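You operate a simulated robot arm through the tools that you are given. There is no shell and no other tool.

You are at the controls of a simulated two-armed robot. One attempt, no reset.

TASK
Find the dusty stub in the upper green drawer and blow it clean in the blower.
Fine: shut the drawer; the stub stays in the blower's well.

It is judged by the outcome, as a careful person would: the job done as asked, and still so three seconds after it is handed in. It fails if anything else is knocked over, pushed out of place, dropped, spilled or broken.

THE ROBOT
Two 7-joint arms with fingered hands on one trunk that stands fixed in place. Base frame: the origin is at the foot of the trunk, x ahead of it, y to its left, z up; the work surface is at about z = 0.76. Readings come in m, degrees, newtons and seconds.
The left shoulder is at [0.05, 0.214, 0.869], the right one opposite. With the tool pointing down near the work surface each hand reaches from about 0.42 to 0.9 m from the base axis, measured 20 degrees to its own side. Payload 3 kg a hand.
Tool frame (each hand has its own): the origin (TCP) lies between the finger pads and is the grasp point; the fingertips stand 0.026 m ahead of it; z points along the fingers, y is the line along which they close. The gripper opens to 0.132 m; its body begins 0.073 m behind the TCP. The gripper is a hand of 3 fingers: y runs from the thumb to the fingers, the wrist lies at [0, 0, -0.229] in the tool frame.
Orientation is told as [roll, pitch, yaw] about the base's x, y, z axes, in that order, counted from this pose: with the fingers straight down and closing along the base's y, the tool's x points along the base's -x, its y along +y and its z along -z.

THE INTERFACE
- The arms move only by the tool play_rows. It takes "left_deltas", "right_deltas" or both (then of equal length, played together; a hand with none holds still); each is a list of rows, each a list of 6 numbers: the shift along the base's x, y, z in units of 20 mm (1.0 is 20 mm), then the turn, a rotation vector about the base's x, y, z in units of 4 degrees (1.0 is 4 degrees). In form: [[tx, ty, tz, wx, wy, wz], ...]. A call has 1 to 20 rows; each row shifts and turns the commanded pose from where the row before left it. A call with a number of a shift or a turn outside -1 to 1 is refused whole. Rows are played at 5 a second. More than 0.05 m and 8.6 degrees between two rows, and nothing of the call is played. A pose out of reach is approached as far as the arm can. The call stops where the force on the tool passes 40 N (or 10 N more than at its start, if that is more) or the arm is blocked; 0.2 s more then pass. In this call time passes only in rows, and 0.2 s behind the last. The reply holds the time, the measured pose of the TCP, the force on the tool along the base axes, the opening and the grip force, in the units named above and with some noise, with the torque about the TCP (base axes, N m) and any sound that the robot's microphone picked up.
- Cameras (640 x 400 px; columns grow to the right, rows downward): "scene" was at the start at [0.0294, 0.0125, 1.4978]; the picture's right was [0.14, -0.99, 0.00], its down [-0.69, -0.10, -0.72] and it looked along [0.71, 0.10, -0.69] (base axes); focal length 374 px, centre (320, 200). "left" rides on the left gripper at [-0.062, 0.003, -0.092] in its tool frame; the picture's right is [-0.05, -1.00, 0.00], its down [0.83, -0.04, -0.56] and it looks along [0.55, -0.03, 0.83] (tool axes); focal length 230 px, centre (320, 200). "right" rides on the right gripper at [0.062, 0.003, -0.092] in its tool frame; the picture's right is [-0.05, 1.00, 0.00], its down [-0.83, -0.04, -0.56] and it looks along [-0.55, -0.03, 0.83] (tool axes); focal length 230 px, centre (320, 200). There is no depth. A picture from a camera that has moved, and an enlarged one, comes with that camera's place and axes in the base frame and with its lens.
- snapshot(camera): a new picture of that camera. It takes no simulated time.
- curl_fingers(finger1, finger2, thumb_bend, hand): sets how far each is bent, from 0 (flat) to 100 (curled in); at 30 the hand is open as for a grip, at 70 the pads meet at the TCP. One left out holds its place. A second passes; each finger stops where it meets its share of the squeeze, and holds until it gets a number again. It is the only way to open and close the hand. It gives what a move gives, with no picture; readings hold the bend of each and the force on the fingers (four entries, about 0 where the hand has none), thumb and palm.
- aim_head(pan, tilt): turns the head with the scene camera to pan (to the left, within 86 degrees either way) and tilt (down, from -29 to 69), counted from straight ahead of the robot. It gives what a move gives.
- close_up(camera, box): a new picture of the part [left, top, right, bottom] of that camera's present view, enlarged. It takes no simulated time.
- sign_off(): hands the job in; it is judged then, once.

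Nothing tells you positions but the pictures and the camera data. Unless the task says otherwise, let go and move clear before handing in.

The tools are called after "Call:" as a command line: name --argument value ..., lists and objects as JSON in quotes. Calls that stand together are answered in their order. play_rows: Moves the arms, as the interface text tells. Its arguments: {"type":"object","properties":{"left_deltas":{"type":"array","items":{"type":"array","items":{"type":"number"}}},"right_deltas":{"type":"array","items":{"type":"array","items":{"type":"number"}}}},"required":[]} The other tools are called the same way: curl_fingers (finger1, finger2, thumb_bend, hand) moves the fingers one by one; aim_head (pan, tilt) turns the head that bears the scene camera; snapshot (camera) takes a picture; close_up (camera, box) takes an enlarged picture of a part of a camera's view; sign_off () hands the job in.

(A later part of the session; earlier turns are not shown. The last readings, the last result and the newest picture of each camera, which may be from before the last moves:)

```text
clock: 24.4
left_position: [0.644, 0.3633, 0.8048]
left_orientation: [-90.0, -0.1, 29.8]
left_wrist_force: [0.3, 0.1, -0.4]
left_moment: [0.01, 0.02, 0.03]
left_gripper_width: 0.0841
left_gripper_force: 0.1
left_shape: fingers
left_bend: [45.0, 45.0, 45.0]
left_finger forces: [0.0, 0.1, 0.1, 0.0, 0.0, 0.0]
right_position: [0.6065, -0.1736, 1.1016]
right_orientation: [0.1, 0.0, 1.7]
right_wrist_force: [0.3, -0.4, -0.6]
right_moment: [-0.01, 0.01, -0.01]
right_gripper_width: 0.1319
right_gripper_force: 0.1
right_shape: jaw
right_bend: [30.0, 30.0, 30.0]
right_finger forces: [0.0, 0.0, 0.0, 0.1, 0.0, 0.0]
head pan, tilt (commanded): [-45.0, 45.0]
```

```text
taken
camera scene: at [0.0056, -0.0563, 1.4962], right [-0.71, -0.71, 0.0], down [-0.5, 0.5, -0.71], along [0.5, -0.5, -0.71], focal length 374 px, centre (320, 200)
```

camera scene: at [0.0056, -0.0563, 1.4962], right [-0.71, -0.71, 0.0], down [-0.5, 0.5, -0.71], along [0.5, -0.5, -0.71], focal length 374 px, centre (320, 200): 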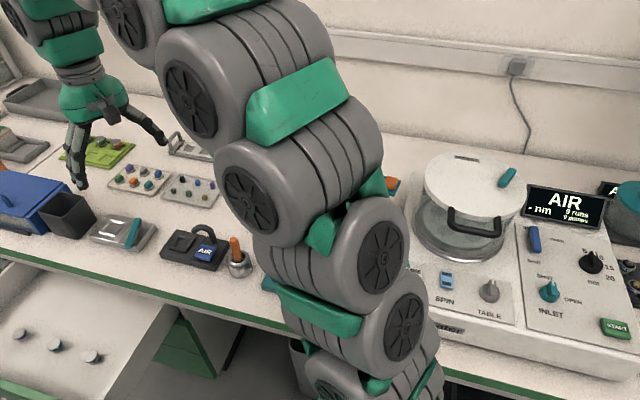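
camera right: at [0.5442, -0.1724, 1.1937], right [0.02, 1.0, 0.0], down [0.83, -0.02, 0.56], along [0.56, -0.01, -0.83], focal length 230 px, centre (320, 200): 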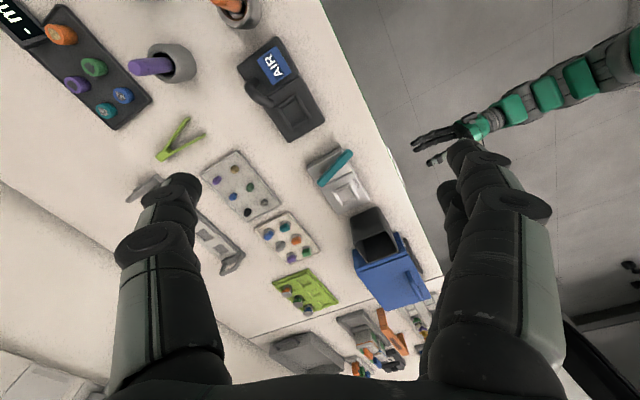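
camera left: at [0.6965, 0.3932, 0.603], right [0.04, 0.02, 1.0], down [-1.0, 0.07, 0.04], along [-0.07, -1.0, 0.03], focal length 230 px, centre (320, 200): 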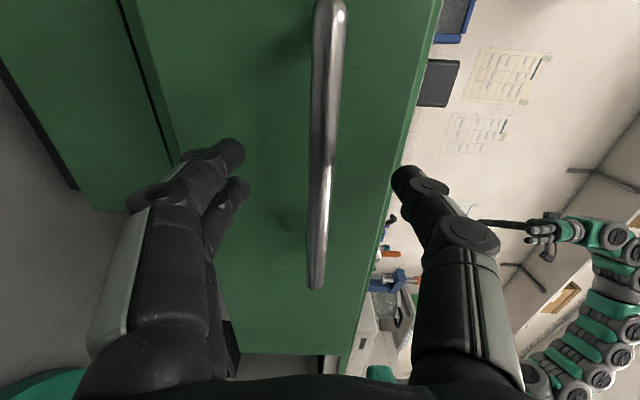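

There is a coater machine on the right, so I'll park the right hand higher and back over the open bench area (away from the blower), while the left hand rotates to point down with a slight lean.

Call:
play_rows --right_deltas '[[0, -0.8, 0.3, 0, 0, 0], [0, -1, 0.3, 0, 0, 0], [0, -1, 0.3, 0, 0, 0], [0, -1, 0.3, 0, 0, 0], [0, -1, 0.3, 0, 0, 0], [0, -1, 0, 0, 0, 0], [0, -1, 0, 0, 0, 0], [0, -1, 0, 0, 0, 0], [0, -1, 0, 0, 0, 0], [0, -1, 0, 0, 0, 0], [0, -1, 0, 0, 0, 0], [0, -1, 0, 0, 0, 0], [0, -1, 0, 0, 0, 0], [0, 0, 0, 0, 0, 0], [0, 0, 0, 0, 0, 0], [0, 0, 0, 0, 0, 0], [0, 0, 0, 0, 0, 0], [0, 0, 0, 0, 0, 0], [0, 0, 0, 0, 0, 0], [0, 0, 0, 0, 0, 0]]' --left_deltas '[[0, 0, 0.4, 0.868, 0.497, 0], [0, 0, 0.4, 0.868, 0.497, 0], [0, 0, 0.4, 0.868, 0.497, 0], [0, 0, 0.4, 0.868, 0.497, 0], [0, 0, 0.4, 0.868, 0.497, 0], [0, 0, 0, 0.868, 0.497, 0], [0, 0, 0, 0.868, 0.497, 0], [0, 0, 0, 0.868, 0.497, 0], [0, 0, 0, 0.868, 0.497, 0], [0, 0, 0, 0.868, 0.497, 0], [0, 0, 0, 0.868, 0.497, 0], [0, 0, 0, 0.868, 0.497, 0], [0, 0, 0, 0.868, 0.497, 0], [0, 0, 0, 0.868, 0.497, 0], [0, 0, 0, 0.868, 0.497, 0], [0, 0, 0, 0.868, 0.497, 0], [0, 0, 0, 0.868, 0.497, 0], [0, 0, 0, 0.868, 0.497, 0], [0, 0, 0, 0.868, 0.497, 0], [0, 0, 0, 0.868, 0.497, 0]]'

Call:
aim_head --pan 5 --tilt 48

Call:
snapshot --camera "scene"

Call:
snapshot --camera "left"

```text
clock: 28.6
left_position: [0.6441, 0.3628, 0.8462]
left_orientation: [-10.0, 0.1, 29.6]
left_wrist_force: [0.9, 0.5, -0.3]
left_moment: [-0.02, 0.01, 0.0]
left_gripper_width: 0.084
left_gripper_force: 0.1
left_shape: fingers
left_bend: [45.0, 45.0, 45.0]
left_finger forces: [0.1, 0.0, 0.0, 0.0, 0.0, 0.1]
right_position: [0.6056, -0.4292, 1.1314]
right_orientation: [0.1, 0.1, 1.9]
right_wrist_force: [-0.2, 0.2, 0.3]
right_moment: [0.01, -0.02, 0.01]
right_gripper_width: 0.1319
right_gripper_force: 0.0
right_shape: jaw
right_bend: [30.0, 30.0, 30.0]
right_finger forces: [0.0, 0.0, 0.0, 0.0, 0.0, 0.1]
head pan, tilt (commanded): [-45.0, 45.0]
```

```text
clock: 29.8
left_position: [0.6443, 0.3632, 0.8456]
left_orientation: [-10.0, 0.0, 29.7]
left_wrist_force: [-0.4, 0.1, 0.9]
left_moment: [0.0, -0.01, -0.06]
left_gripper_width: 0.0842
left_gripper_force: 0.0
left_shape: fingers
left_bend: [45.0, 45.0, 45.0]
left_finger forces: [0.0, 0.0, 0.1, 0.0, 0.0, 0.1]
right_position: [0.6055, -0.4291, 1.1306]
right_orientation: [0.0, -0.1, 1.8]
right_wrist_force: [0.1, 0.2, 0.7]
right_moment: [0.01, 0.01, -0.02]
right_gripper_width: 0.1322
right_gripper_force: 0.1
right_shape: jaw
right_bend: [30.0, 30.0, 30.0]
right_finger forces: [0.0, 0.1, 0.0, 0.0, 0.0, 0.1]
head pan, tilt (commanded): [5.0, 48.0]
```

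```text
taken
camera scene: at [0.0265, 0.0079, 1.492], right [0.09, -1.0, 0.0], down [-0.74, -0.06, -0.67], along [0.67, 0.06, -0.74], focal length 374 px, centre (320, 200)
```

scene: 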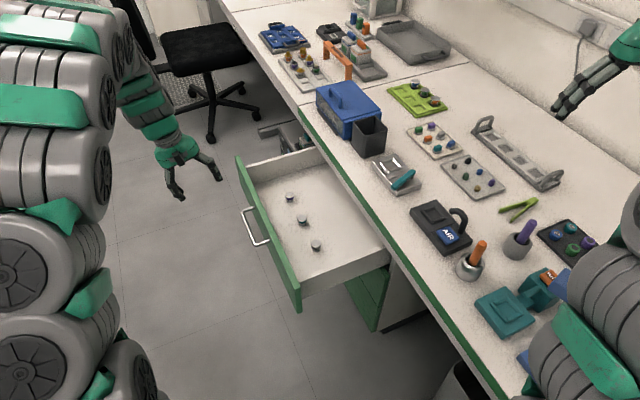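

```text
taken
camera left: at [0.6878, 0.4103, 0.9371], right [0.53, -0.83, 0.17], down [-0.75, -0.36, 0.55], along [-0.4, -0.43, -0.81], focal length 230 px, centre (320, 200)
```

left: 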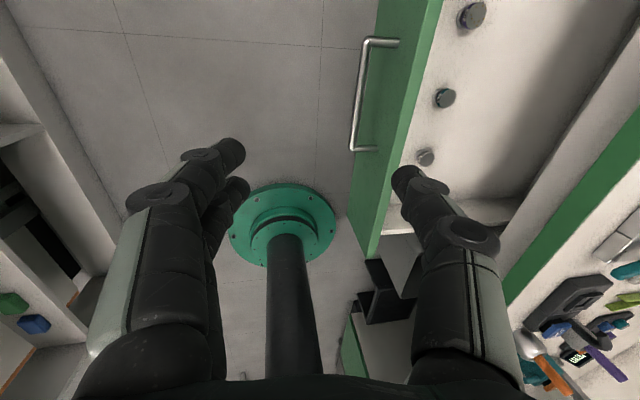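

Both arms are where I want them. I'll finish the rotation (lean ~20° along the bench direction) and move the left hand to above the dusty stub at z ≈ 0.75.

Call:
play_rows --left_deltas '[[0.8, -0.7, 0, 0.868, 0.497, 0], [0.8, -0.7, 0, 0.868, 0.497, 0], [0.8, -0.7, 0, 0.434, 0.248, 0], [0.8, -0.7, 0, 0.497, -0.868, 0], [0.8, -0.7, 0, 0.497, -0.868, 0], [0.8, -0.7, 0, 0.497, -0.868, 0], [0.8, -0.7, 0, 0.497, -0.868, 0], [0.8, -0.7, 0, 0.497, -0.868, 0], [0.8, -0.7, -0.9, 0, 0, 0], [0.8, -0.7, -0.9, 0, 0, 0], [0.8, -0.7, -0.9, 0, 0, 0], [0.8, -0.7, -0.9, 0, 0, 0], [0.8, -0.7, -0.9, 0, 0, 0], [0.3, 0, -0.3, 0, 0, 0]]'

Call:
snapshot --camera "scene"

Call:
snapshot --camera "left"

```text
clock: 32.8
left_position: [0.8584, 0.1802, 0.7477]
left_orientation: [0.1, -20.0, 29.7]
left_wrist_force: [0.0, 0.0, 0.9]
left_moment: [0.03, 0.03, 0.04]
left_gripper_width: 0.0842
left_gripper_force: 0.1
left_shape: fingers
left_bend: [45.0, 45.0, 45.0]
left_finger forces: [0.1, 0.0, 0.0, 0.0, 0.0, 0.0]
right_position: [0.6064, -0.4289, 1.1313]
right_orientation: [0.0, 0.0, 1.8]
right_wrist_force: [0.0, 0.3, 0.0]
right_moment: [0.02, -0.01, -0.02]
right_gripper_width: 0.1317
right_gripper_force: 0.1
right_shape: jaw
right_bend: [30.0, 30.0, 30.0]
right_finger forces: [0.0, 0.0, 0.0, 0.0, 0.1, 0.1]
head pan, tilt (commanded): [5.0, 48.0]
```

```text
taken
camera scene: at [0.0265, 0.008, 1.492], right [0.09, -1.0, 0.0], down [-0.74, -0.06, -0.67], along [0.67, 0.06, -0.74], focal length 374 px, centre (320, 200)
```

scene: 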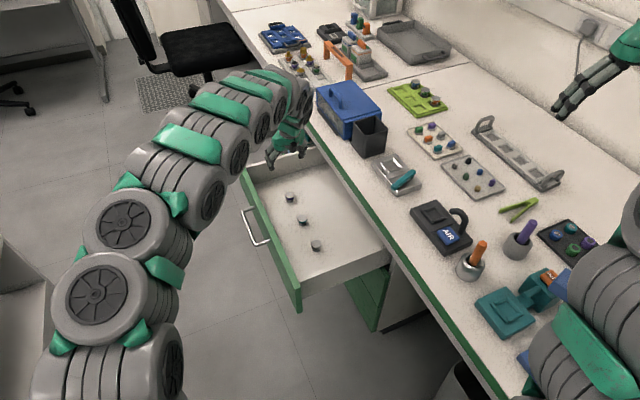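

```text
taken
camera left: at [0.8793, 0.196, 0.8569], right [0.54, -0.84, 0.02], down [-0.82, -0.52, 0.24], along [-0.19, -0.14, -0.97], focal length 230 px, centre (320, 200)
```

left: 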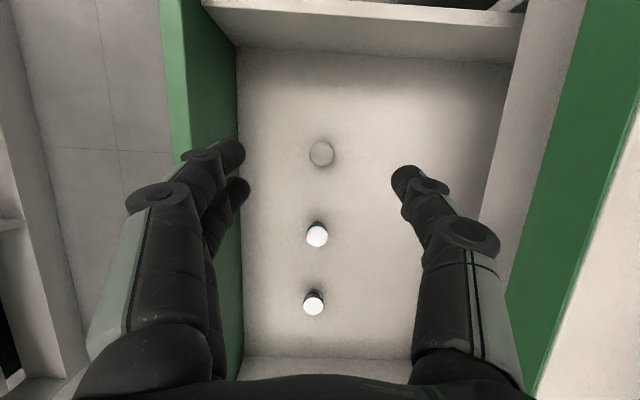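

The stub is visible between the fingers in the left view (the top one of three). I'll zoom in to refine its position and height.

Call:
close_up --camera "left" --box '[280, 120, 360, 190]'

Call:
close_up --camera "left" --box '[270, 200, 370, 320]'

Call:
close_up --camera "scene" --box '[260, 170, 340, 260]'

```text
5.71 times, centred on (320, 155) of left
camera zoom: at [0.8793, 0.196, 0.8569], right [0.54, -0.84, 0.02], down [-0.82, -0.52, 0.24], along [-0.19, -0.14, -0.97], focal length 1315 px, centre (320, 457)
```

zoom: 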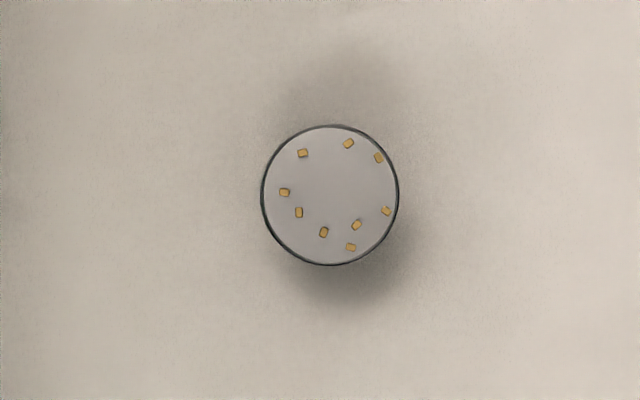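

```text
3.33 times, centred on (320, 260) of left
camera zoom: at [0.8793, 0.196, 0.8569], right [0.54, -0.84, 0.02], down [-0.82, -0.52, 0.24], along [-0.19, -0.14, -0.97], focal length 767 px, centre (320, 0)
```

zoom: 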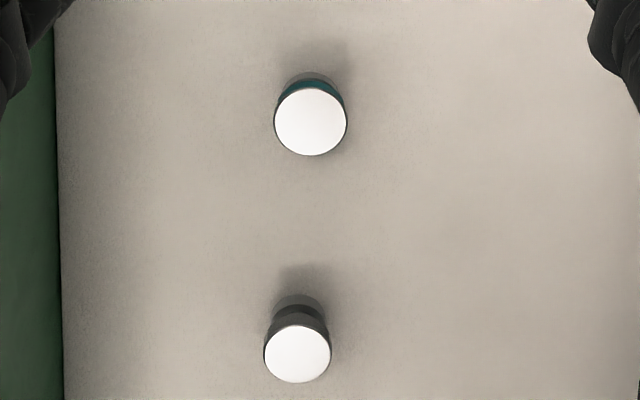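

```text
4.44 times, centred on (300, 215) of scene
camera zoom: at [0.0265, 0.008, 1.492], right [0.09, -1.0, 0.0], down [-0.74, -0.06, -0.67], along [0.67, 0.06, -0.74], focal length 1662 px, centre (409, 133)
```

zoom: 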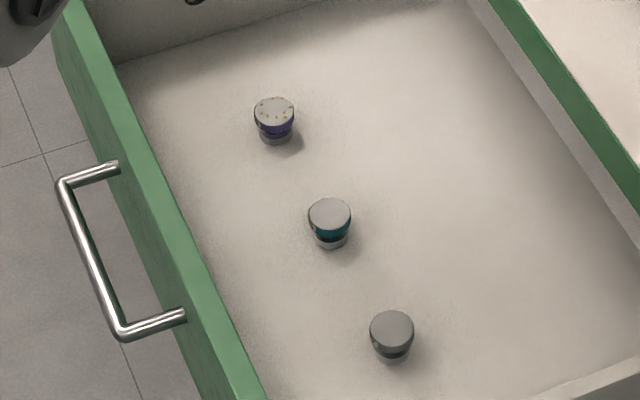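

The stub triangulates to about [0.874, 0.184] with its top at z ≈ 0.562. I'll descend partway, centring on it, and recheck.

Call:
play_rows --left_deltas '[[0.2, 0.05, -0.8, 0, 0, 0], [0.2, 0.05, -0.9, 0, 0, 0], [0.2, 0.05, -0.9, 0, 0, 0], [0.17, 0.06, -0.9, 0, 0, 0], [0, 0, -0.9, 0, 0, 0], [0, 0, -0.9, 0, 0, 0], [0, 0, -0.8, 0, 0, 0]]'

Call:
snapshot --camera "left"

Call:
close_up --camera "scene" --box '[230, 110, 350, 210]'

```text
clock: 34.4
left_position: [0.8731, 0.1845, 0.6272]
left_orientation: [-0.1, -19.9, 29.6]
left_wrist_force: [0.7, 0.7, -0.2]
left_moment: [-0.01, 0.0, 0.03]
left_gripper_width: 0.0842
left_gripper_force: 0.0
left_shape: fingers
left_bend: [45.0, 45.0, 45.0]
left_finger forces: [0.0, 0.0, 0.0, 0.0, 0.1, 0.0]
right_position: [0.6065, -0.4287, 1.1324]
right_orientation: [0.0, 0.0, 1.8]
right_wrist_force: [-0.8, 0.1, 0.3]
right_moment: [-0.01, -0.02, 0.0]
right_gripper_width: 0.1319
right_gripper_force: 0.0
right_shape: jaw
right_bend: [30.0, 30.0, 30.0]
right_finger forces: [0.0, 0.0, 0.1, 0.0, 0.1, 0.0]
head pan, tilt (commanded): [5.0, 48.0]
```

```text
taken
camera left: at [0.8951, 0.2, 0.7354], right [0.54, -0.84, 0.02], down [-0.82, -0.52, 0.24], along [-0.19, -0.14, -0.97], focal length 230 px, centre (320, 200)
```

left: 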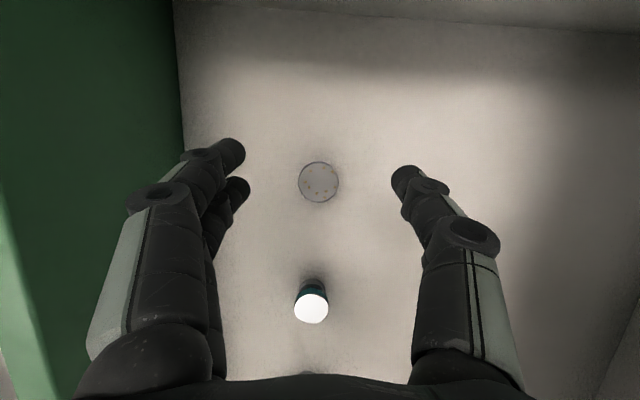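

```text
4.00 times, centred on (290, 160) of scene
camera zoom: at [0.0265, 0.008, 1.492], right [0.09, -1.0, 0.0], down [-0.74, -0.06, -0.67], along [0.67, 0.06, -0.74], focal length 1496 px, centre (440, 360)
```

zoom: 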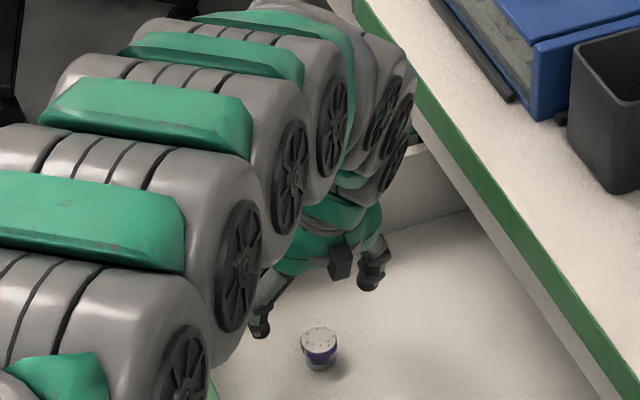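

The two left-camera views agree: stub top at z ≈ 0.562, well centred between the fingers. I'll descend most of the remaining distance and check again before closing.

Call:
play_rows --left_deltas '[[0.03, 0, -0.7, 0, 0, 0], [0, 0, -0.7, 0, 0, 0], [0, 0, -0.7, 0, 0, 0], [0, 0, -0.5, 0, 0, 0]]'

Call:
snapshot --camera "left"

Call:
close_up --camera "scene" --box '[260, 150, 340, 210]'

```text
clock: 35.4
left_position: [0.8749, 0.1859, 0.5741]
left_orientation: [0.1, -19.9, 29.7]
left_wrist_force: [-0.3, -1.0, 1.8]
left_moment: [0.06, 0.04, 0.02]
left_gripper_width: 0.0842
left_gripper_force: 0.5
left_shape: fingers
left_bend: [45.0, 45.0, 45.0]
left_finger forces: [0.1, 1.3, 0.1, 0.0, 0.1, 0.0]
right_position: [0.6057, -0.4294, 1.1333]
right_orientation: [0.0, -0.1, 1.7]
right_wrist_force: [-0.2, 0.0, -0.6]
right_moment: [0.0, 0.0, -0.03]
right_gripper_width: 0.1319
right_gripper_force: 0.0
right_shape: jaw
right_bend: [30.0, 30.0, 30.0]
right_finger forces: [0.1, 0.1, 0.2, 0.0, 0.0, 0.0]
head pan, tilt (commanded): [5.0, 48.0]
```

```text
taken
camera left: at [0.8959, 0.1999, 0.6832], right [0.54, -0.84, 0.02], down [-0.82, -0.52, 0.24], along [-0.19, -0.14, -0.97], focal length 230 px, centre (320, 200)
```

left: 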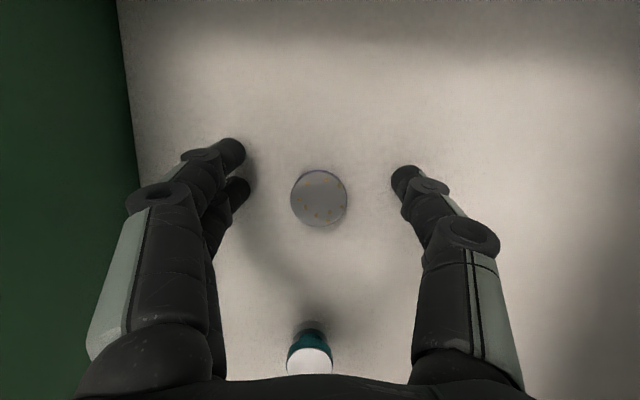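

```text
6.67 times, centred on (300, 180) of scene
camera zoom: at [0.0265, 0.008, 1.492], right [0.09, -1.0, 0.0], down [-0.74, -0.06, -0.67], along [0.67, 0.06, -0.74], focal length 2493 px, centre (453, 333)
```

zoom: 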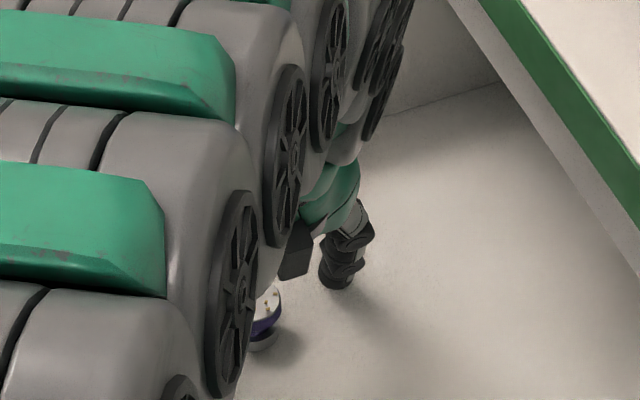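

A fingertip is just grazing the drawer floor (1.3 N) because of the lean. I'll lift slightly, reduce the lean, part-close the fingers, and then settle lower over the stub.

Call:
play_rows --left_deltas '[[0, 0, 0.4, 0, 0, 0], [-0.07, -0.04, 0, -0.497, 0.868, 0], [-0.07, -0.04, 0, -0.497, 0.868, 0]]'

Call:
curl_fingers --hand "left" --finger1 54 --finger2 54 --thumb_bend 54

Call:
snapshot --camera "left"

```text
clock: 36.2
left_position: [0.8705, 0.1824, 0.5833]
left_orientation: [0.0, -11.8, 29.8]
left_wrist_force: [-0.2, 0.6, -0.2]
left_moment: [-0.03, 0.04, 0.0]
left_gripper_width: 0.084
left_gripper_force: 0.0
left_shape: fingers
left_bend: [45.0, 45.0, 45.0]
left_finger forces: [0.1, 0.0, 0.1, 0.1, 0.0, 0.1]
right_position: [0.6057, -0.4293, 1.1317]
right_orientation: [0.0, -0.1, 1.8]
right_wrist_force: [0.1, 0.4, 0.6]
right_moment: [0.01, -0.02, 0.01]
right_gripper_width: 0.1321
right_gripper_force: 0.0
right_shape: jaw
right_bend: [30.0, 30.0, 30.0]
right_finger forces: [0.0, 0.0, 0.1, 0.0, 0.0, 0.0]
head pan, tilt (commanded): [5.0, 48.0]
```

```text
clock: 37.2
left_position: [0.8706, 0.1835, 0.5847]
left_orientation: [0.1, -12.1, 29.7]
left_wrist_force: [0.3, -0.3, -0.9]
left_moment: [0.01, -0.01, 0.0]
left_gripper_width: 0.0549
left_gripper_force: 0.1
left_shape: fingers
left_bend: [54.0, 54.0, 54.0]
left_finger forces: [0.0, 0.0, 0.0, 0.1, 0.0, 0.1]
right_position: [0.6059, -0.4295, 1.1319]
right_orientation: [0.0, 0.0, 1.7]
right_wrist_force: [-0.1, 0.0, 0.8]
right_moment: [-0.03, -0.01, 0.01]
right_gripper_width: 0.1319
right_gripper_force: 0.1
right_shape: jaw
right_bend: [30.0, 30.0, 30.0]
right_finger forces: [0.0, 0.0, 0.0, 0.0, 0.1, 0.0]
head pan, tilt (commanded): [5.0, 48.0]
```

```text
taken
camera left: at [0.9047, 0.2058, 0.6878], right [0.54, -0.84, 0.01], down [-0.78, -0.5, 0.37], along [-0.31, -0.21, -0.93], focal length 230 px, centre (320, 200)
```

left: 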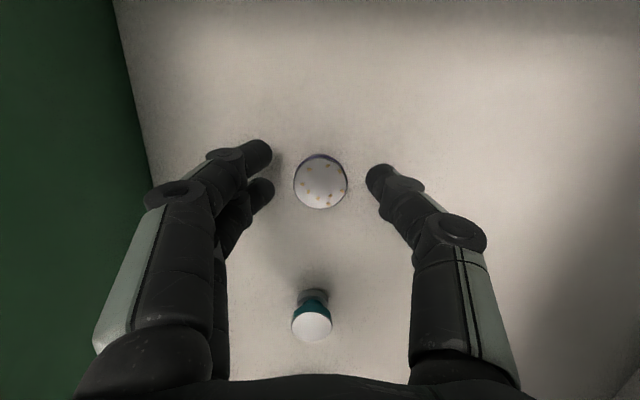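

The stub is nicely framed between the pads. Descending gently in small steps.

Call:
play_rows --left_deltas '[[0, 0, -0.35, 0, 0, 0], [0, 0, -0.3, 0, 0, 0]]'

Call:
snapshot --camera "left"

```text
clock: 37.8
left_position: [0.8722, 0.1833, 0.574]
left_orientation: [-0.1, -12.2, 29.6]
left_wrist_force: [-3.1, -1.7, 17.8]
left_moment: [0.45, 0.58, 0.16]
left_gripper_width: 0.055
left_gripper_force: 8.9
left_shape: fingers
left_bend: [54.0, 57.0, 54.0]
left_finger forces: [0.0, 17.8, 0.0, 0.0, 0.0, 0.0]
right_position: [0.6051, -0.4303, 1.1321]
right_orientation: [0.0, 0.1, 1.8]
right_wrist_force: [0.7, -0.5, -0.2]
right_moment: [0.01, 0.01, -0.03]
right_gripper_width: 0.1321
right_gripper_force: 0.1
right_shape: jaw
right_bend: [30.0, 30.0, 30.0]
right_finger forces: [0.0, 0.0, 0.0, 0.0, 0.1, 0.1]
head pan, tilt (commanded): [5.0, 48.0]
```

```text
taken
camera left: at [0.9059, 0.2058, 0.6779], right [0.54, -0.84, 0.01], down [-0.79, -0.5, 0.37], along [-0.3, -0.21, -0.93], focal length 230 px, centre (320, 200)
```

left: 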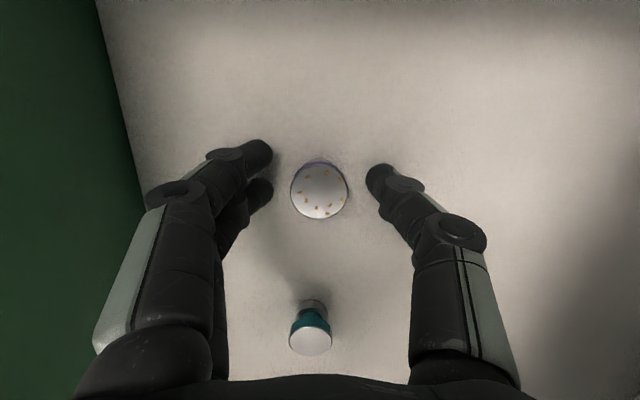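

Finger 2 is resting on the drawer floor, so this is as low as the hand goes. I'll lift 6 mm to relieve it and then close on the stub's upper disc.

Call:
play_rows --left_deltas '[[-0.03, -0.03, 0.3, 0, 0, 0]]'

Call:
curl_fingers --hand "left" --finger1 58 --finger2 58 --thumb_bend 58

Call:
snapshot --camera "left"

Call:
close_up --camera "left" --box '[220, 110, 420, 240]'

```text
clock: 38.2
left_position: [0.8712, 0.1821, 0.5766]
left_orientation: [0.2, -11.9, 29.7]
left_wrist_force: [0.2, 0.8, -0.6]
left_moment: [-0.04, -0.01, -0.02]
left_gripper_width: 0.0554
left_gripper_force: 0.1
left_shape: fingers
left_bend: [54.0, 54.0, 54.0]
left_finger forces: [0.0, 0.0, 0.0, 0.0, 0.0, 0.1]
right_position: [0.6064, -0.4301, 1.1316]
right_orientation: [0.0, 0.0, 1.7]
right_wrist_force: [0.1, 0.2, -0.2]
right_moment: [-0.01, 0.02, -0.01]
right_gripper_width: 0.132
right_gripper_force: 0.1
right_shape: jaw
right_bend: [30.0, 30.0, 30.0]
right_finger forces: [0.0, 0.1, 0.0, 0.1, 0.0, 0.0]
head pan, tilt (commanded): [5.0, 48.0]
```

```text
clock: 39.2
left_position: [0.8695, 0.1831, 0.5765]
left_orientation: [0.0, -12.1, 29.6]
left_wrist_force: [0.4, -0.2, 0.7]
left_moment: [0.04, -0.02, 0.0]
left_gripper_width: 0.0451
left_gripper_force: 0.0
left_shape: fingers
left_bend: [57.0, 57.0, 57.0]
left_finger forces: [0.0, 0.1, 0.0, 0.1, 0.1, 0.0]
right_position: [0.6061, -0.4287, 1.1313]
right_orientation: [-0.1, 0.0, 1.8]
right_wrist_force: [0.5, -0.3, 0.5]
right_moment: [-0.02, 0.01, -0.01]
right_gripper_width: 0.1319
right_gripper_force: 0.0
right_shape: jaw
right_bend: [30.0, 30.0, 30.0]
right_finger forces: [0.0, 0.0, 0.0, 0.0, 0.0, 0.0]
head pan, tilt (commanded): [5.0, 48.0]
```

```text
taken
camera left: at [0.9043, 0.2055, 0.6811], right [0.54, -0.84, 0.01], down [-0.78, -0.5, 0.37], along [-0.31, -0.21, -0.93], focal length 230 px, centre (320, 200)
```

left: 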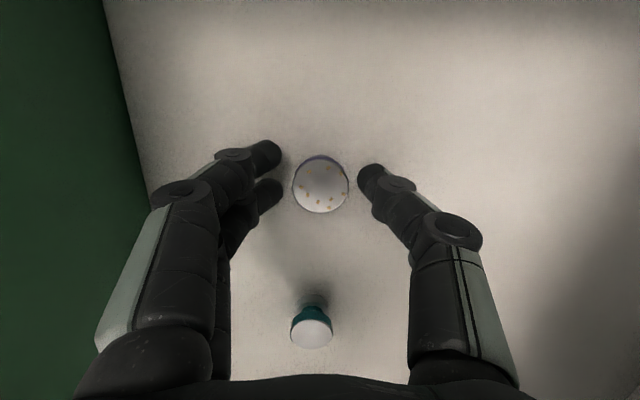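

```text
3.08 times, centred on (320, 175) of left
camera zoom: at [0.9043, 0.2055, 0.6811], right [0.54, -0.84, 0.01], down [-0.78, -0.5, 0.37], along [-0.31, -0.21, -0.93], focal length 708 px, centre (320, 277)
```

zoom: 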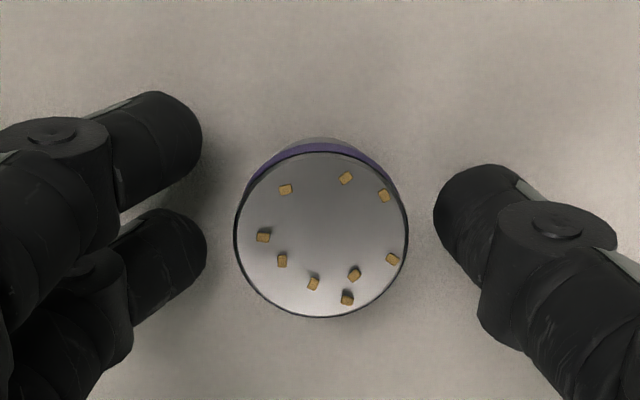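

The alignment is very good: the stub is centred between thumb and fingers. Closing gently onto it now.

Call:
curl_fingers --hand "left" --finger1 63 --finger2 63 --thumb_bend 63

Call:
close_up --camera "left" --box '[220, 110, 420, 240]'

```text
clock: 40.2
left_position: [0.8691, 0.1818, 0.5774]
left_orientation: [-0.1, -12.0, 29.7]
left_wrist_force: [0.5, 0.1, -1.0]
left_moment: [-0.01, -0.01, 0.0]
left_gripper_width: 0.0275
left_gripper_force: 0.6
left_shape: fingers
left_bend: [63.0, 62.0, 63.0]
left_finger forces: [0.1, 0.7, 0.0, 0.0, 0.7, 0.1]
right_position: [0.6063, -0.43, 1.1311]
right_orientation: [0.0, 0.2, 1.7]
right_wrist_force: [-0.6, -0.1, -0.2]
right_moment: [0.02, -0.03, 0.01]
right_gripper_width: 0.1319
right_gripper_force: 0.0
right_shape: jaw
right_bend: [30.0, 30.0, 30.0]
right_finger forces: [0.0, 0.0, 0.1, 0.1, 0.0, 0.1]
head pan, tilt (commanded): [5.0, 48.0]
```

```text
3.08 times, centred on (320, 175) of left
camera zoom: at [0.9043, 0.2055, 0.6811], right [0.54, -0.84, 0.01], down [-0.78, -0.5, 0.37], along [-0.31, -0.21, -0.93], focal length 708 px, centre (320, 277)
```

zoom: 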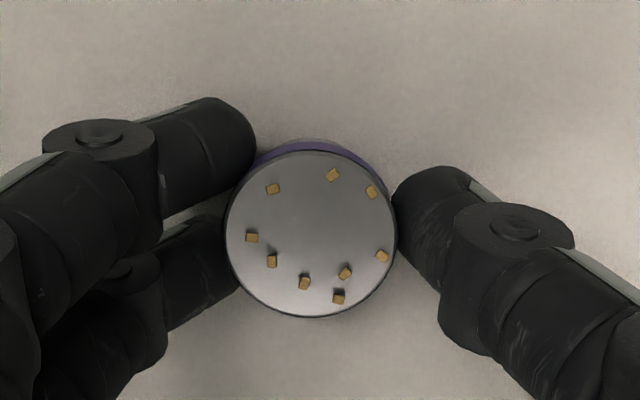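

Contact made. I'll tighten the grip.

Call:
curl_fingers --hand "left" --finger1 70 --finger2 70 --thumb_bend 70

Call:
close_up --camera "left" --box '[220, 110, 420, 240]'

```text
clock: 41.2
left_position: [0.8707, 0.1826, 0.5774]
left_orientation: [0.0, -12.1, 29.7]
left_wrist_force: [0.4, -0.2, -0.4]
left_moment: [-0.03, 0.03, -0.02]
left_gripper_width: 0.0235
left_gripper_force: 9.0
left_shape: fingers
left_bend: [65.0, 64.0, 66.0]
left_finger forces: [4.3, 4.6, 0.0, 0.0, 9.1, 0.0]
right_position: [0.6055, -0.4296, 1.1325]
right_orientation: [-0.1, 0.0, 1.8]
right_wrist_force: [0.6, -1.1, 0.4]
right_moment: [-0.04, -0.02, -0.01]
right_gripper_width: 0.1319
right_gripper_force: 0.0
right_shape: jaw
right_bend: [30.0, 30.0, 30.0]
right_finger forces: [0.1, 0.1, 0.1, 0.0, 0.1, 0.0]
head pan, tilt (commanded): [5.0, 48.0]
```

```text
3.08 times, centred on (320, 175) of left
camera zoom: at [0.9043, 0.2055, 0.6811], right [0.54, -0.84, 0.01], down [-0.78, -0.5, 0.37], along [-0.31, -0.21, -0.93], focal length 708 px, centre (320, 277)
```

zoom: 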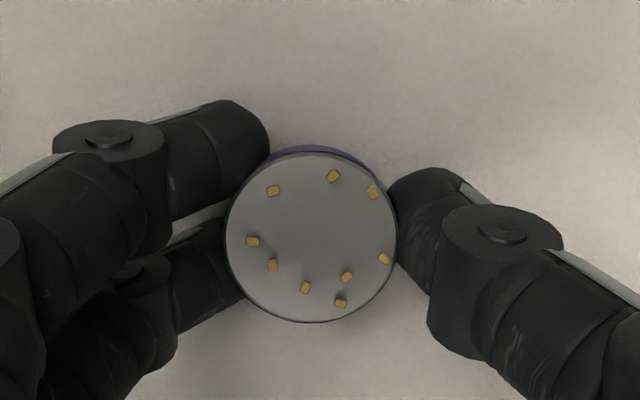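

Grip is balanced (4.3/4.6/9.1 N). I'll lift a little, gently, and check that it holds.

Call:
play_rows --left_deltas '[[0, 0, 0.1, 0, 0, 0], [0, 0, 0.2, 0, 0, 0], [0, 0, 0.3, 0, 0, 0], [0, 0, 0.3, 0, 0, 0], [0, 0, 0.2, 0, 0, 0]]'

Call:
snapshot --camera "left"

Call:
close_up --camera "left" --box '[220, 110, 420, 240]'

```text
clock: 42.4
left_position: [0.8696, 0.1829, 0.5991]
left_orientation: [0.0, -11.9, 29.6]
left_wrist_force: [-0.7, 0.2, -0.1]
left_moment: [-0.01, 0.02, 0.03]
left_gripper_width: 0.0234
left_gripper_force: 8.8
left_shape: fingers
left_bend: [65.0, 64.0, 66.0]
left_finger forces: [4.2, 4.6, 0.1, 0.1, 9.2, 0.0]
right_position: [0.6059, -0.4287, 1.1329]
right_orientation: [0.0, 0.0, 1.9]
right_wrist_force: [0.3, -0.4, 0.9]
right_moment: [0.02, 0.03, 0.03]
right_gripper_width: 0.132
right_gripper_force: 0.0
right_shape: jaw
right_bend: [30.0, 30.0, 30.0]
right_finger forces: [0.0, 0.0, 0.1, 0.0, 0.0, 0.0]
head pan, tilt (commanded): [5.0, 48.0]
```

```text
taken
camera left: at [0.9039, 0.2055, 0.7024], right [0.54, -0.84, 0.01], down [-0.78, -0.5, 0.37], along [-0.31, -0.21, -0.93], focal length 230 px, centre (320, 200)
```

left: 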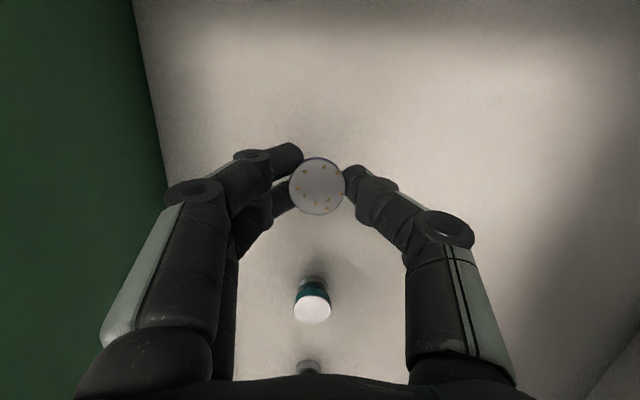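

```text
3.08 times, centred on (320, 175) of left
camera zoom: at [0.9039, 0.2055, 0.7024], right [0.54, -0.84, 0.01], down [-0.78, -0.5, 0.37], along [-0.31, -0.21, -0.93], focal length 708 px, centre (320, 277)
```

zoom: 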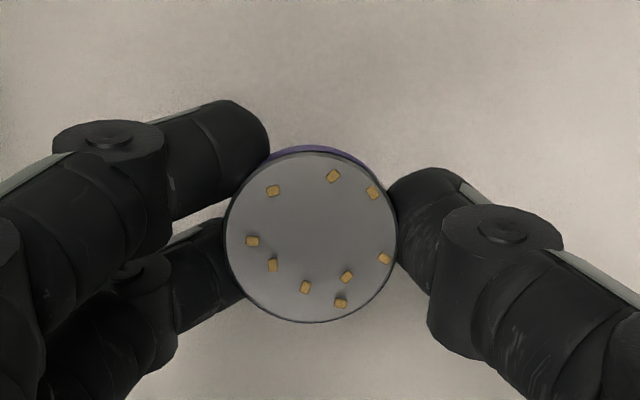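

The stub is held and lifted off the floor with the crumbs still in place. I'll raise it slowly and vertically out of the drawer.

Call:
play_rows --left_deltas '[[0, 0, 0.3, 0, 0, 0], [0, 0, 0.5, 0, 0, 0], [0, 0, 0.7, 0, 0, 0], [0, 0, 0.8, 0, 0, 0], [0, 0, 0.8, 0, 0, 0], [0, 0, 0.8, 0, 0, 0], [0, 0, 0.8, 0, 0, 0], [0, 0, 0.8, 0, 0, 0], [0, 0, 0.8, 0, 0, 0], [0, 0, 0.8, 0, 0, 0], [0, 0, 0.8, 0, 0, 0], [0, 0, 0.8, 0, 0, 0], [0, 0, 0.8, 0, 0, 0], [0, 0, 0.8, 0, 0, 0], [0, 0, 0.8, 0, 0, 0], [0, 0, 0.8, 0, 0, 0], [0, 0, 0.8, 0, 0, 0], [0, 0, 0.7, 0, 0, 0], [0, 0, 0.5, 0, 0, 0], [0, 0, 0.3, 0, 0, 0]]'

Call:
snapshot --camera "scene"

Call:
snapshot --camera "left"

Call:
snapshot --camera "right"

```text
clock: 46.6
left_position: [0.8702, 0.1818, 0.8826]
left_orientation: [0.1, -11.9, 29.7]
left_wrist_force: [-0.4, 0.6, -0.5]
left_moment: [0.01, 0.0, -0.03]
left_gripper_width: 0.0235
left_gripper_force: 9.3
left_shape: fingers
left_bend: [65.0, 65.0, 66.0]
left_finger forces: [4.5, 5.2, 0.0, 0.0, 8.8, 0.0]
right_position: [0.6061, -0.4294, 1.1322]
right_orientation: [0.0, -0.1, 1.8]
right_wrist_force: [-0.2, -0.1, -0.2]
right_moment: [0.0, 0.02, 0.03]
right_gripper_width: 0.1318
right_gripper_force: 0.0
right_shape: jaw
right_bend: [30.0, 30.0, 30.0]
right_finger forces: [0.0, 0.0, 0.1, 0.0, 0.0, 0.0]
head pan, tilt (commanded): [5.0, 48.0]
```

```text
taken
camera scene: at [0.0265, 0.008, 1.492], right [0.09, -1.0, 0.0], down [-0.74, -0.06, -0.67], along [0.67, 0.06, -0.74], focal length 374 px, centre (320, 200)
```

scene: 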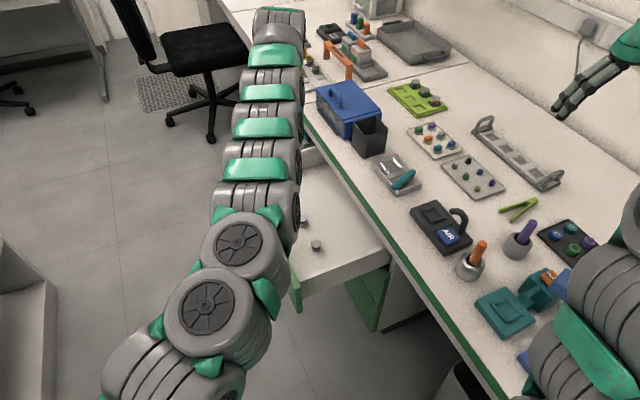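

```text
taken
camera left: at [0.9043, 0.2047, 0.986], right [0.54, -0.84, 0.01], down [-0.78, -0.5, 0.37], along [-0.31, -0.21, -0.93], focal length 230 px, centre (320, 200)
```

left: 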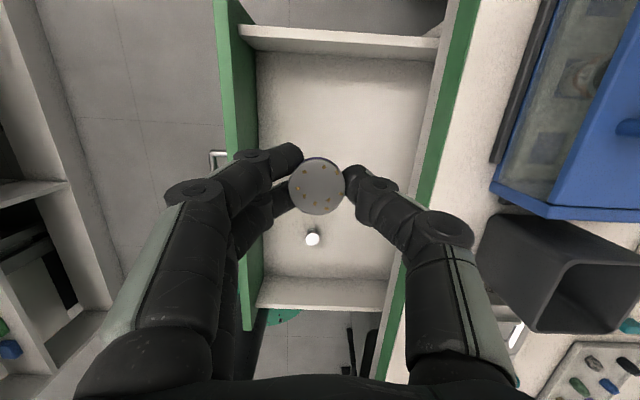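

```text
taken
camera right: at [0.5445, -0.4281, 1.2236], right [0.02, 1.0, 0.0], down [0.83, -0.02, 0.56], along [0.56, -0.01, -0.83], focal length 230 px, centre (320, 200)
```

right: 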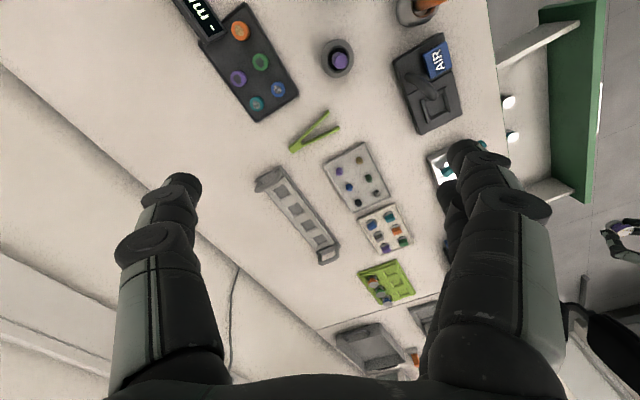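

The stub is out of the drawer and still held. I'll check its tilt through the right camera, where it shows at the edge.

Call:
close_up --camera "right" --box '[590, 200, 640, 260]'

Call:
close_up --camera "left" --box '[270, 140, 370, 230]'

```text
6.67 times, centred on (615, 230) of right
camera zoom: at [0.5445, -0.4281, 1.2236], right [0.02, 1.0, 0.0], down [0.83, -0.02, 0.56], along [0.56, -0.01, -0.83], focal length 1534 px, centre (-1647, 0)
```

zoom: 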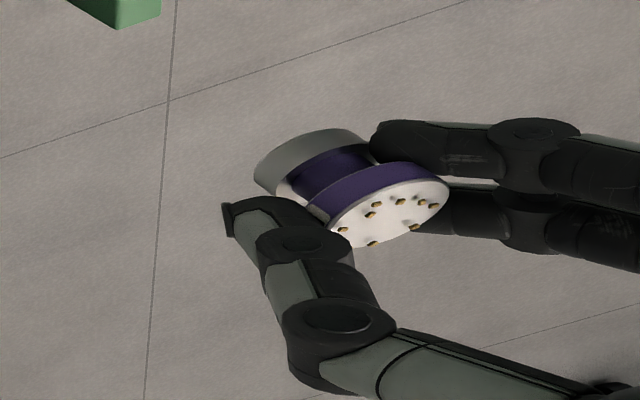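

```text
4.44 times, centred on (320, 185) of left
camera zoom: at [0.9043, 0.2047, 0.986], right [0.54, -0.84, 0.01], down [-0.78, -0.5, 0.37], along [-0.31, -0.21, -0.93], focal length 1022 px, centre (320, 267)
```

zoom: 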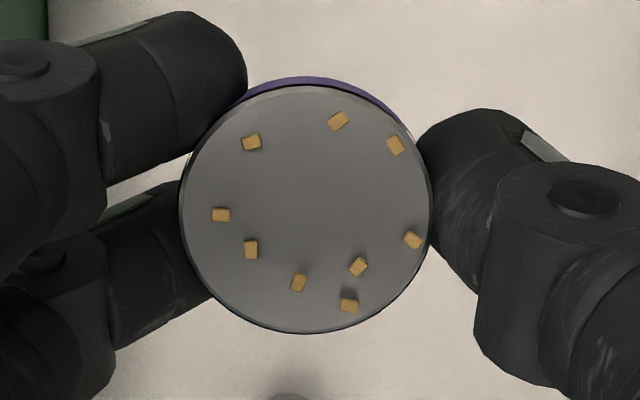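

The stub leans only slightly. I'll raise a bit more and carry it slowly to above the blower well near [0.634, -0.219], shifting the right hand a little further away at the same time.

Call:
play_rows --left_deltas '[[-0.1, -0.2, 0.5, 0, 0, 0], [-0.2, -0.4, 0.6, 0, 0, 0], [-0.3, -0.55, 0.6, 0, 0, 0], [-0.4, -0.7, 0.6, 0, 0, 0], [-0.45, -0.77, 0.6, 0, 0, 0], [-0.45, -0.77, 0.4, 0, 0, 0], [-0.45, -0.77, 0.2, 0, 0, 0], [-0.45, -0.77, 0, 0, 0, 0], [-0.45, -0.77, 0, 0, 0, 0], [-0.45, -0.77, 0, 0, 0, 0], [-0.45, -0.77, 0, 0, 0, 0], [-0.45, -0.77, 0, 0, 0, 0], [-0.45, -0.77, 0, 0, 0, 0], [-0.45, -0.77, 0, 0, 0, 0], [-0.45, -0.77, 0, 0, 0, 0], [-0.45, -0.77, 0, 0, 0, 0], [-0.4, -0.7, 0, 0, 0, 0], [-0.3, -0.55, 0, 0, 0, 0], [-0.2, -0.4, 0, 0, 0, 0]]' --right_deltas '[[-0.2, -0.3, 0.1, 0, 0, 0], [-0.2, -0.3, 0.1, 0, 0, 0], [-0.2, -0.3, 0.1, 0, 0, 0], [-0.2, -0.3, 0.1, 0, 0, 0], [-0.2, -0.3, 0.1, 0, 0, 0], [-0.2, -0.3, 0.1, 0, 0, 0], [-0.2, -0.3, 0.1, 0, 0, 0], [-0.2, -0.3, 0.1, 0, 0, 0], [-0.2, -0.3, 0.1, 0, 0, 0], [-0.2, -0.3, 0.1, 0, 0, 0], [0, 0, 0, 0, 0, 0], [0, 0, 0, 0, 0, 0], [0, 0, 0, 0, 0, 0], [0, 0, 0, 0, 0, 0], [0, 0, 0, 0, 0, 0], [0, 0, 0, 0, 0, 0], [0, 0, 0, 0, 0, 0], [0, 0, 0, 0, 0, 0], [0, 0, 0, 0, 0, 0]]'

Call:
snapshot --camera "scene"

Call:
snapshot --camera "left"

Call:
snapshot --camera "right"

```text
clock: 50.6
left_position: [0.7255, -0.072, 0.9524]
left_orientation: [0.0, -12.0, 29.7]
left_wrist_force: [-0.6, 0.6, -0.8]
left_moment: [-0.01, -0.02, 0.03]
left_gripper_width: 0.0232
left_gripper_force: 10.3
left_shape: fingers
left_bend: [65.0, 65.0, 66.0]
left_finger forces: [4.8, 6.7, 0.0, 0.1, 8.2, 0.0]
right_position: [0.566, -0.4902, 1.1512]
right_orientation: [0.0, 0.0, 1.7]
right_wrist_force: [0.2, -0.7, -0.3]
right_moment: [-0.02, -0.01, -0.04]
right_gripper_width: 0.1322
right_gripper_force: 0.0
right_shape: jaw
right_bend: [30.0, 30.0, 30.0]
right_finger forces: [0.0, 0.0, 0.0, 0.0, 0.0, 0.1]
head pan, tilt (commanded): [5.0, 48.0]
```

```text
taken
camera scene: at [0.0265, 0.008, 1.492], right [0.09, -1.0, 0.0], down [-0.74, -0.06, -0.67], along [0.67, 0.06, -0.74], focal length 374 px, centre (320, 200)
```

scene: 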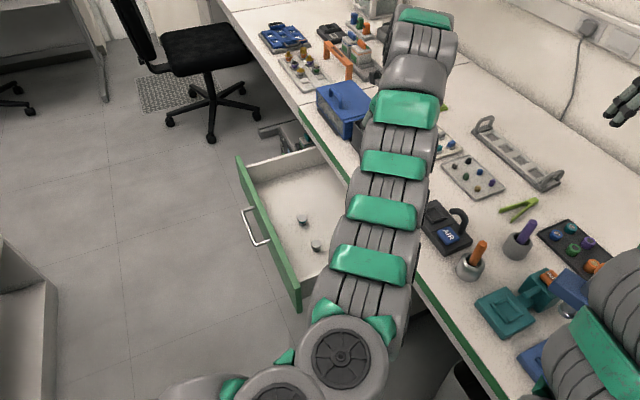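

```text
taken
camera left: at [0.7593, -0.0494, 1.0575], right [0.54, -0.84, 0.01], down [-0.78, -0.5, 0.37], along [-0.31, -0.21, -0.93], focal length 230 px, centre (320, 200)
```

left: 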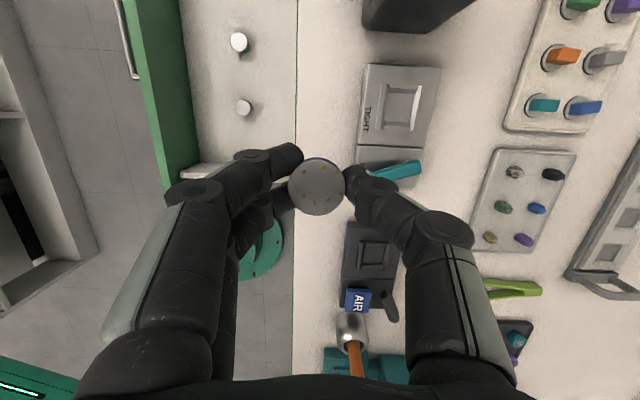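

```text
taken
camera right: at [0.5034, -0.4883, 1.244], right [0.02, 1.0, 0.0], down [0.83, -0.02, 0.56], along [0.56, -0.01, -0.83], focal length 230 px, centre (320, 200)
```

right: 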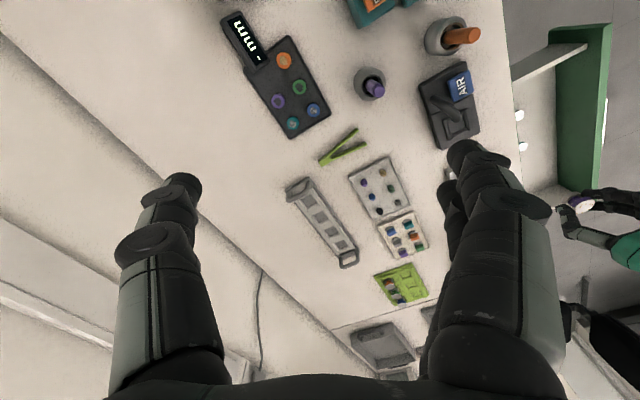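

Call:
close_up --camera "right" --box '[550, 175, 620, 235]'

Call:
close_up --camera "left" --box '[330, 210, 410, 320]'

```text
6.67 times, centred on (585, 205) of right
camera zoom: at [0.5034, -0.4883, 1.244], right [0.02, 1.0, 0.0], down [0.83, -0.02, 0.56], along [0.56, -0.01, -0.83], focal length 1534 px, centre (-1447, 167)
```

zoom: 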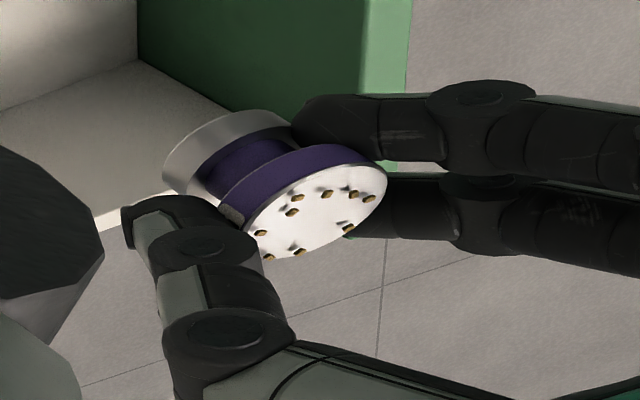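

```text
3.64 times, centred on (370, 265) of left
camera zoom: at [0.7593, -0.0494, 1.0575], right [0.54, -0.84, 0.01], down [-0.78, -0.5, 0.37], along [-0.31, -0.21, -0.93], focal length 837 px, centre (138, -36)
```

zoom: 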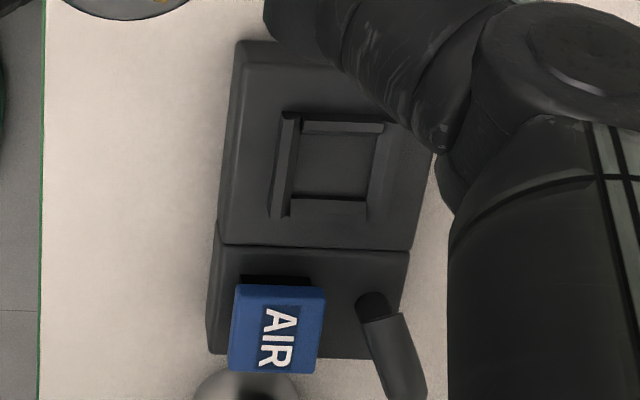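

The well's inner square looks ~29 mm across (stub base ≈25 mm), centred near [0.638, -0.222, 0.782]. I'll move above it at z ≈ 0.91 and trim the lean by 6° to set the stub upright.

Call:
play_rows --left_deltas '[[-0.2, -0.3, 0, 0, 0, 0], [-0.35, -0.6, -0.1, 0.124, -0.217, 0], [-0.4, -0.7, -0.2, 0.124, -0.217, 0], [-0.45, -0.75, -0.2, 0.124, -0.217, 0], [-0.45, -0.75, -0.2, 0.124, -0.217, 0], [-0.45, -0.75, -0.2, 0.124, -0.217, 0], [-0.45, -0.75, -0.2, 0.124, -0.217, 0], [-0.45, -0.75, -0.2, 0, 0, 0], [-0.45, -0.75, -0.2, 0, 0, 0], [-0.4, -0.7, -0.2, 0, 0, 0], [-0.3, -0.55, -0.2, 0, 0, 0], [-0.16, -0.31, -0.1, 0, 0, 0]]'

Call:
snapshot --camera "scene"

Call:
snapshot --camera "left"

Call:
snapshot --camera "right"

```text
clock: 53.2
left_position: [0.6334, -0.2259, 0.9123]
left_orientation: [0.0, -18.1, 29.6]
left_wrist_force: [0.0, -0.4, 0.0]
left_moment: [-0.01, -0.01, 0.03]
left_gripper_width: 0.0229
left_gripper_force: 9.5
left_shape: fingers
left_bend: [65.0, 65.0, 66.0]
left_finger forces: [4.8, 6.7, 0.0, 0.0, 8.1, 0.1]
right_position: [0.5651, -0.4899, 1.1523]
right_orientation: [0.1, 0.0, 1.8]
right_wrist_force: [-0.3, 0.4, -0.1]
right_moment: [0.01, 0.0, -0.01]
right_gripper_width: 0.1321
right_gripper_force: 0.0
right_shape: jaw
right_bend: [30.0, 30.0, 30.0]
right_finger forces: [0.0, 0.1, 0.0, 0.0, 0.0, 0.0]
head pan, tilt (commanded): [5.0, 48.0]
```

```text
taken
camera scene: at [0.0265, 0.008, 1.492], right [0.09, -1.0, 0.0], down [-0.74, -0.06, -0.67], along [0.67, 0.06, -0.74], focal length 374 px, centre (320, 200)
```

scene: 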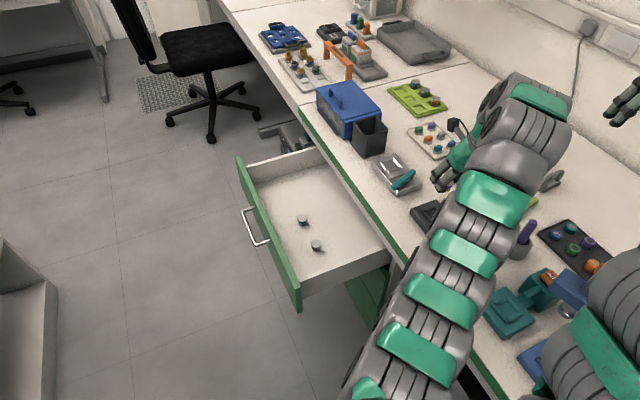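

```text
taken
camera left: at [0.6587, -0.2079, 1.02], right [0.54, -0.84, 0.02], down [-0.81, -0.51, 0.27], along [-0.22, -0.16, -0.96], focal length 230 px, centre (320, 200)
```

left: 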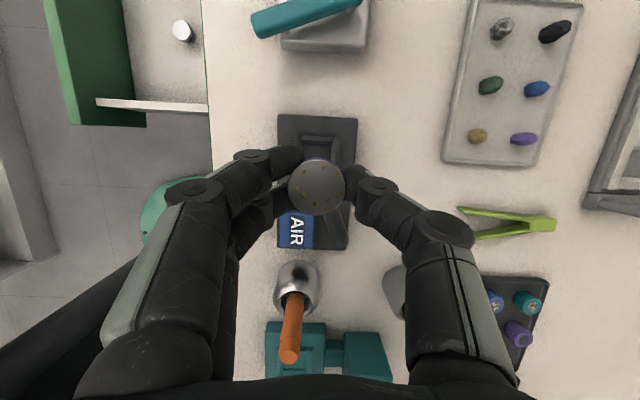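

```text
taken
camera right: at [0.5034, -0.4883, 1.2441], right [0.02, 1.0, 0.0], down [0.83, -0.02, 0.56], along [0.56, -0.01, -0.83], focal length 230 px, centre (320, 200)
```

right: 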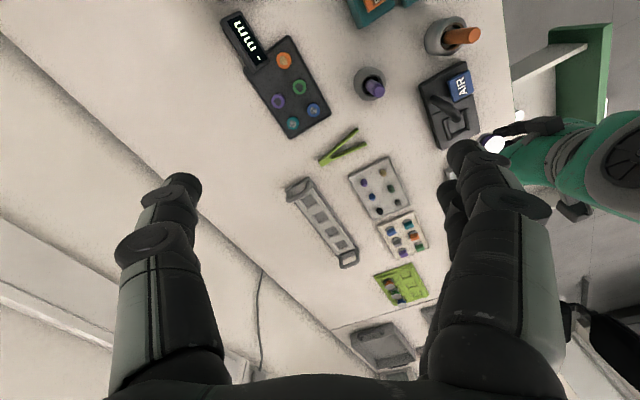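

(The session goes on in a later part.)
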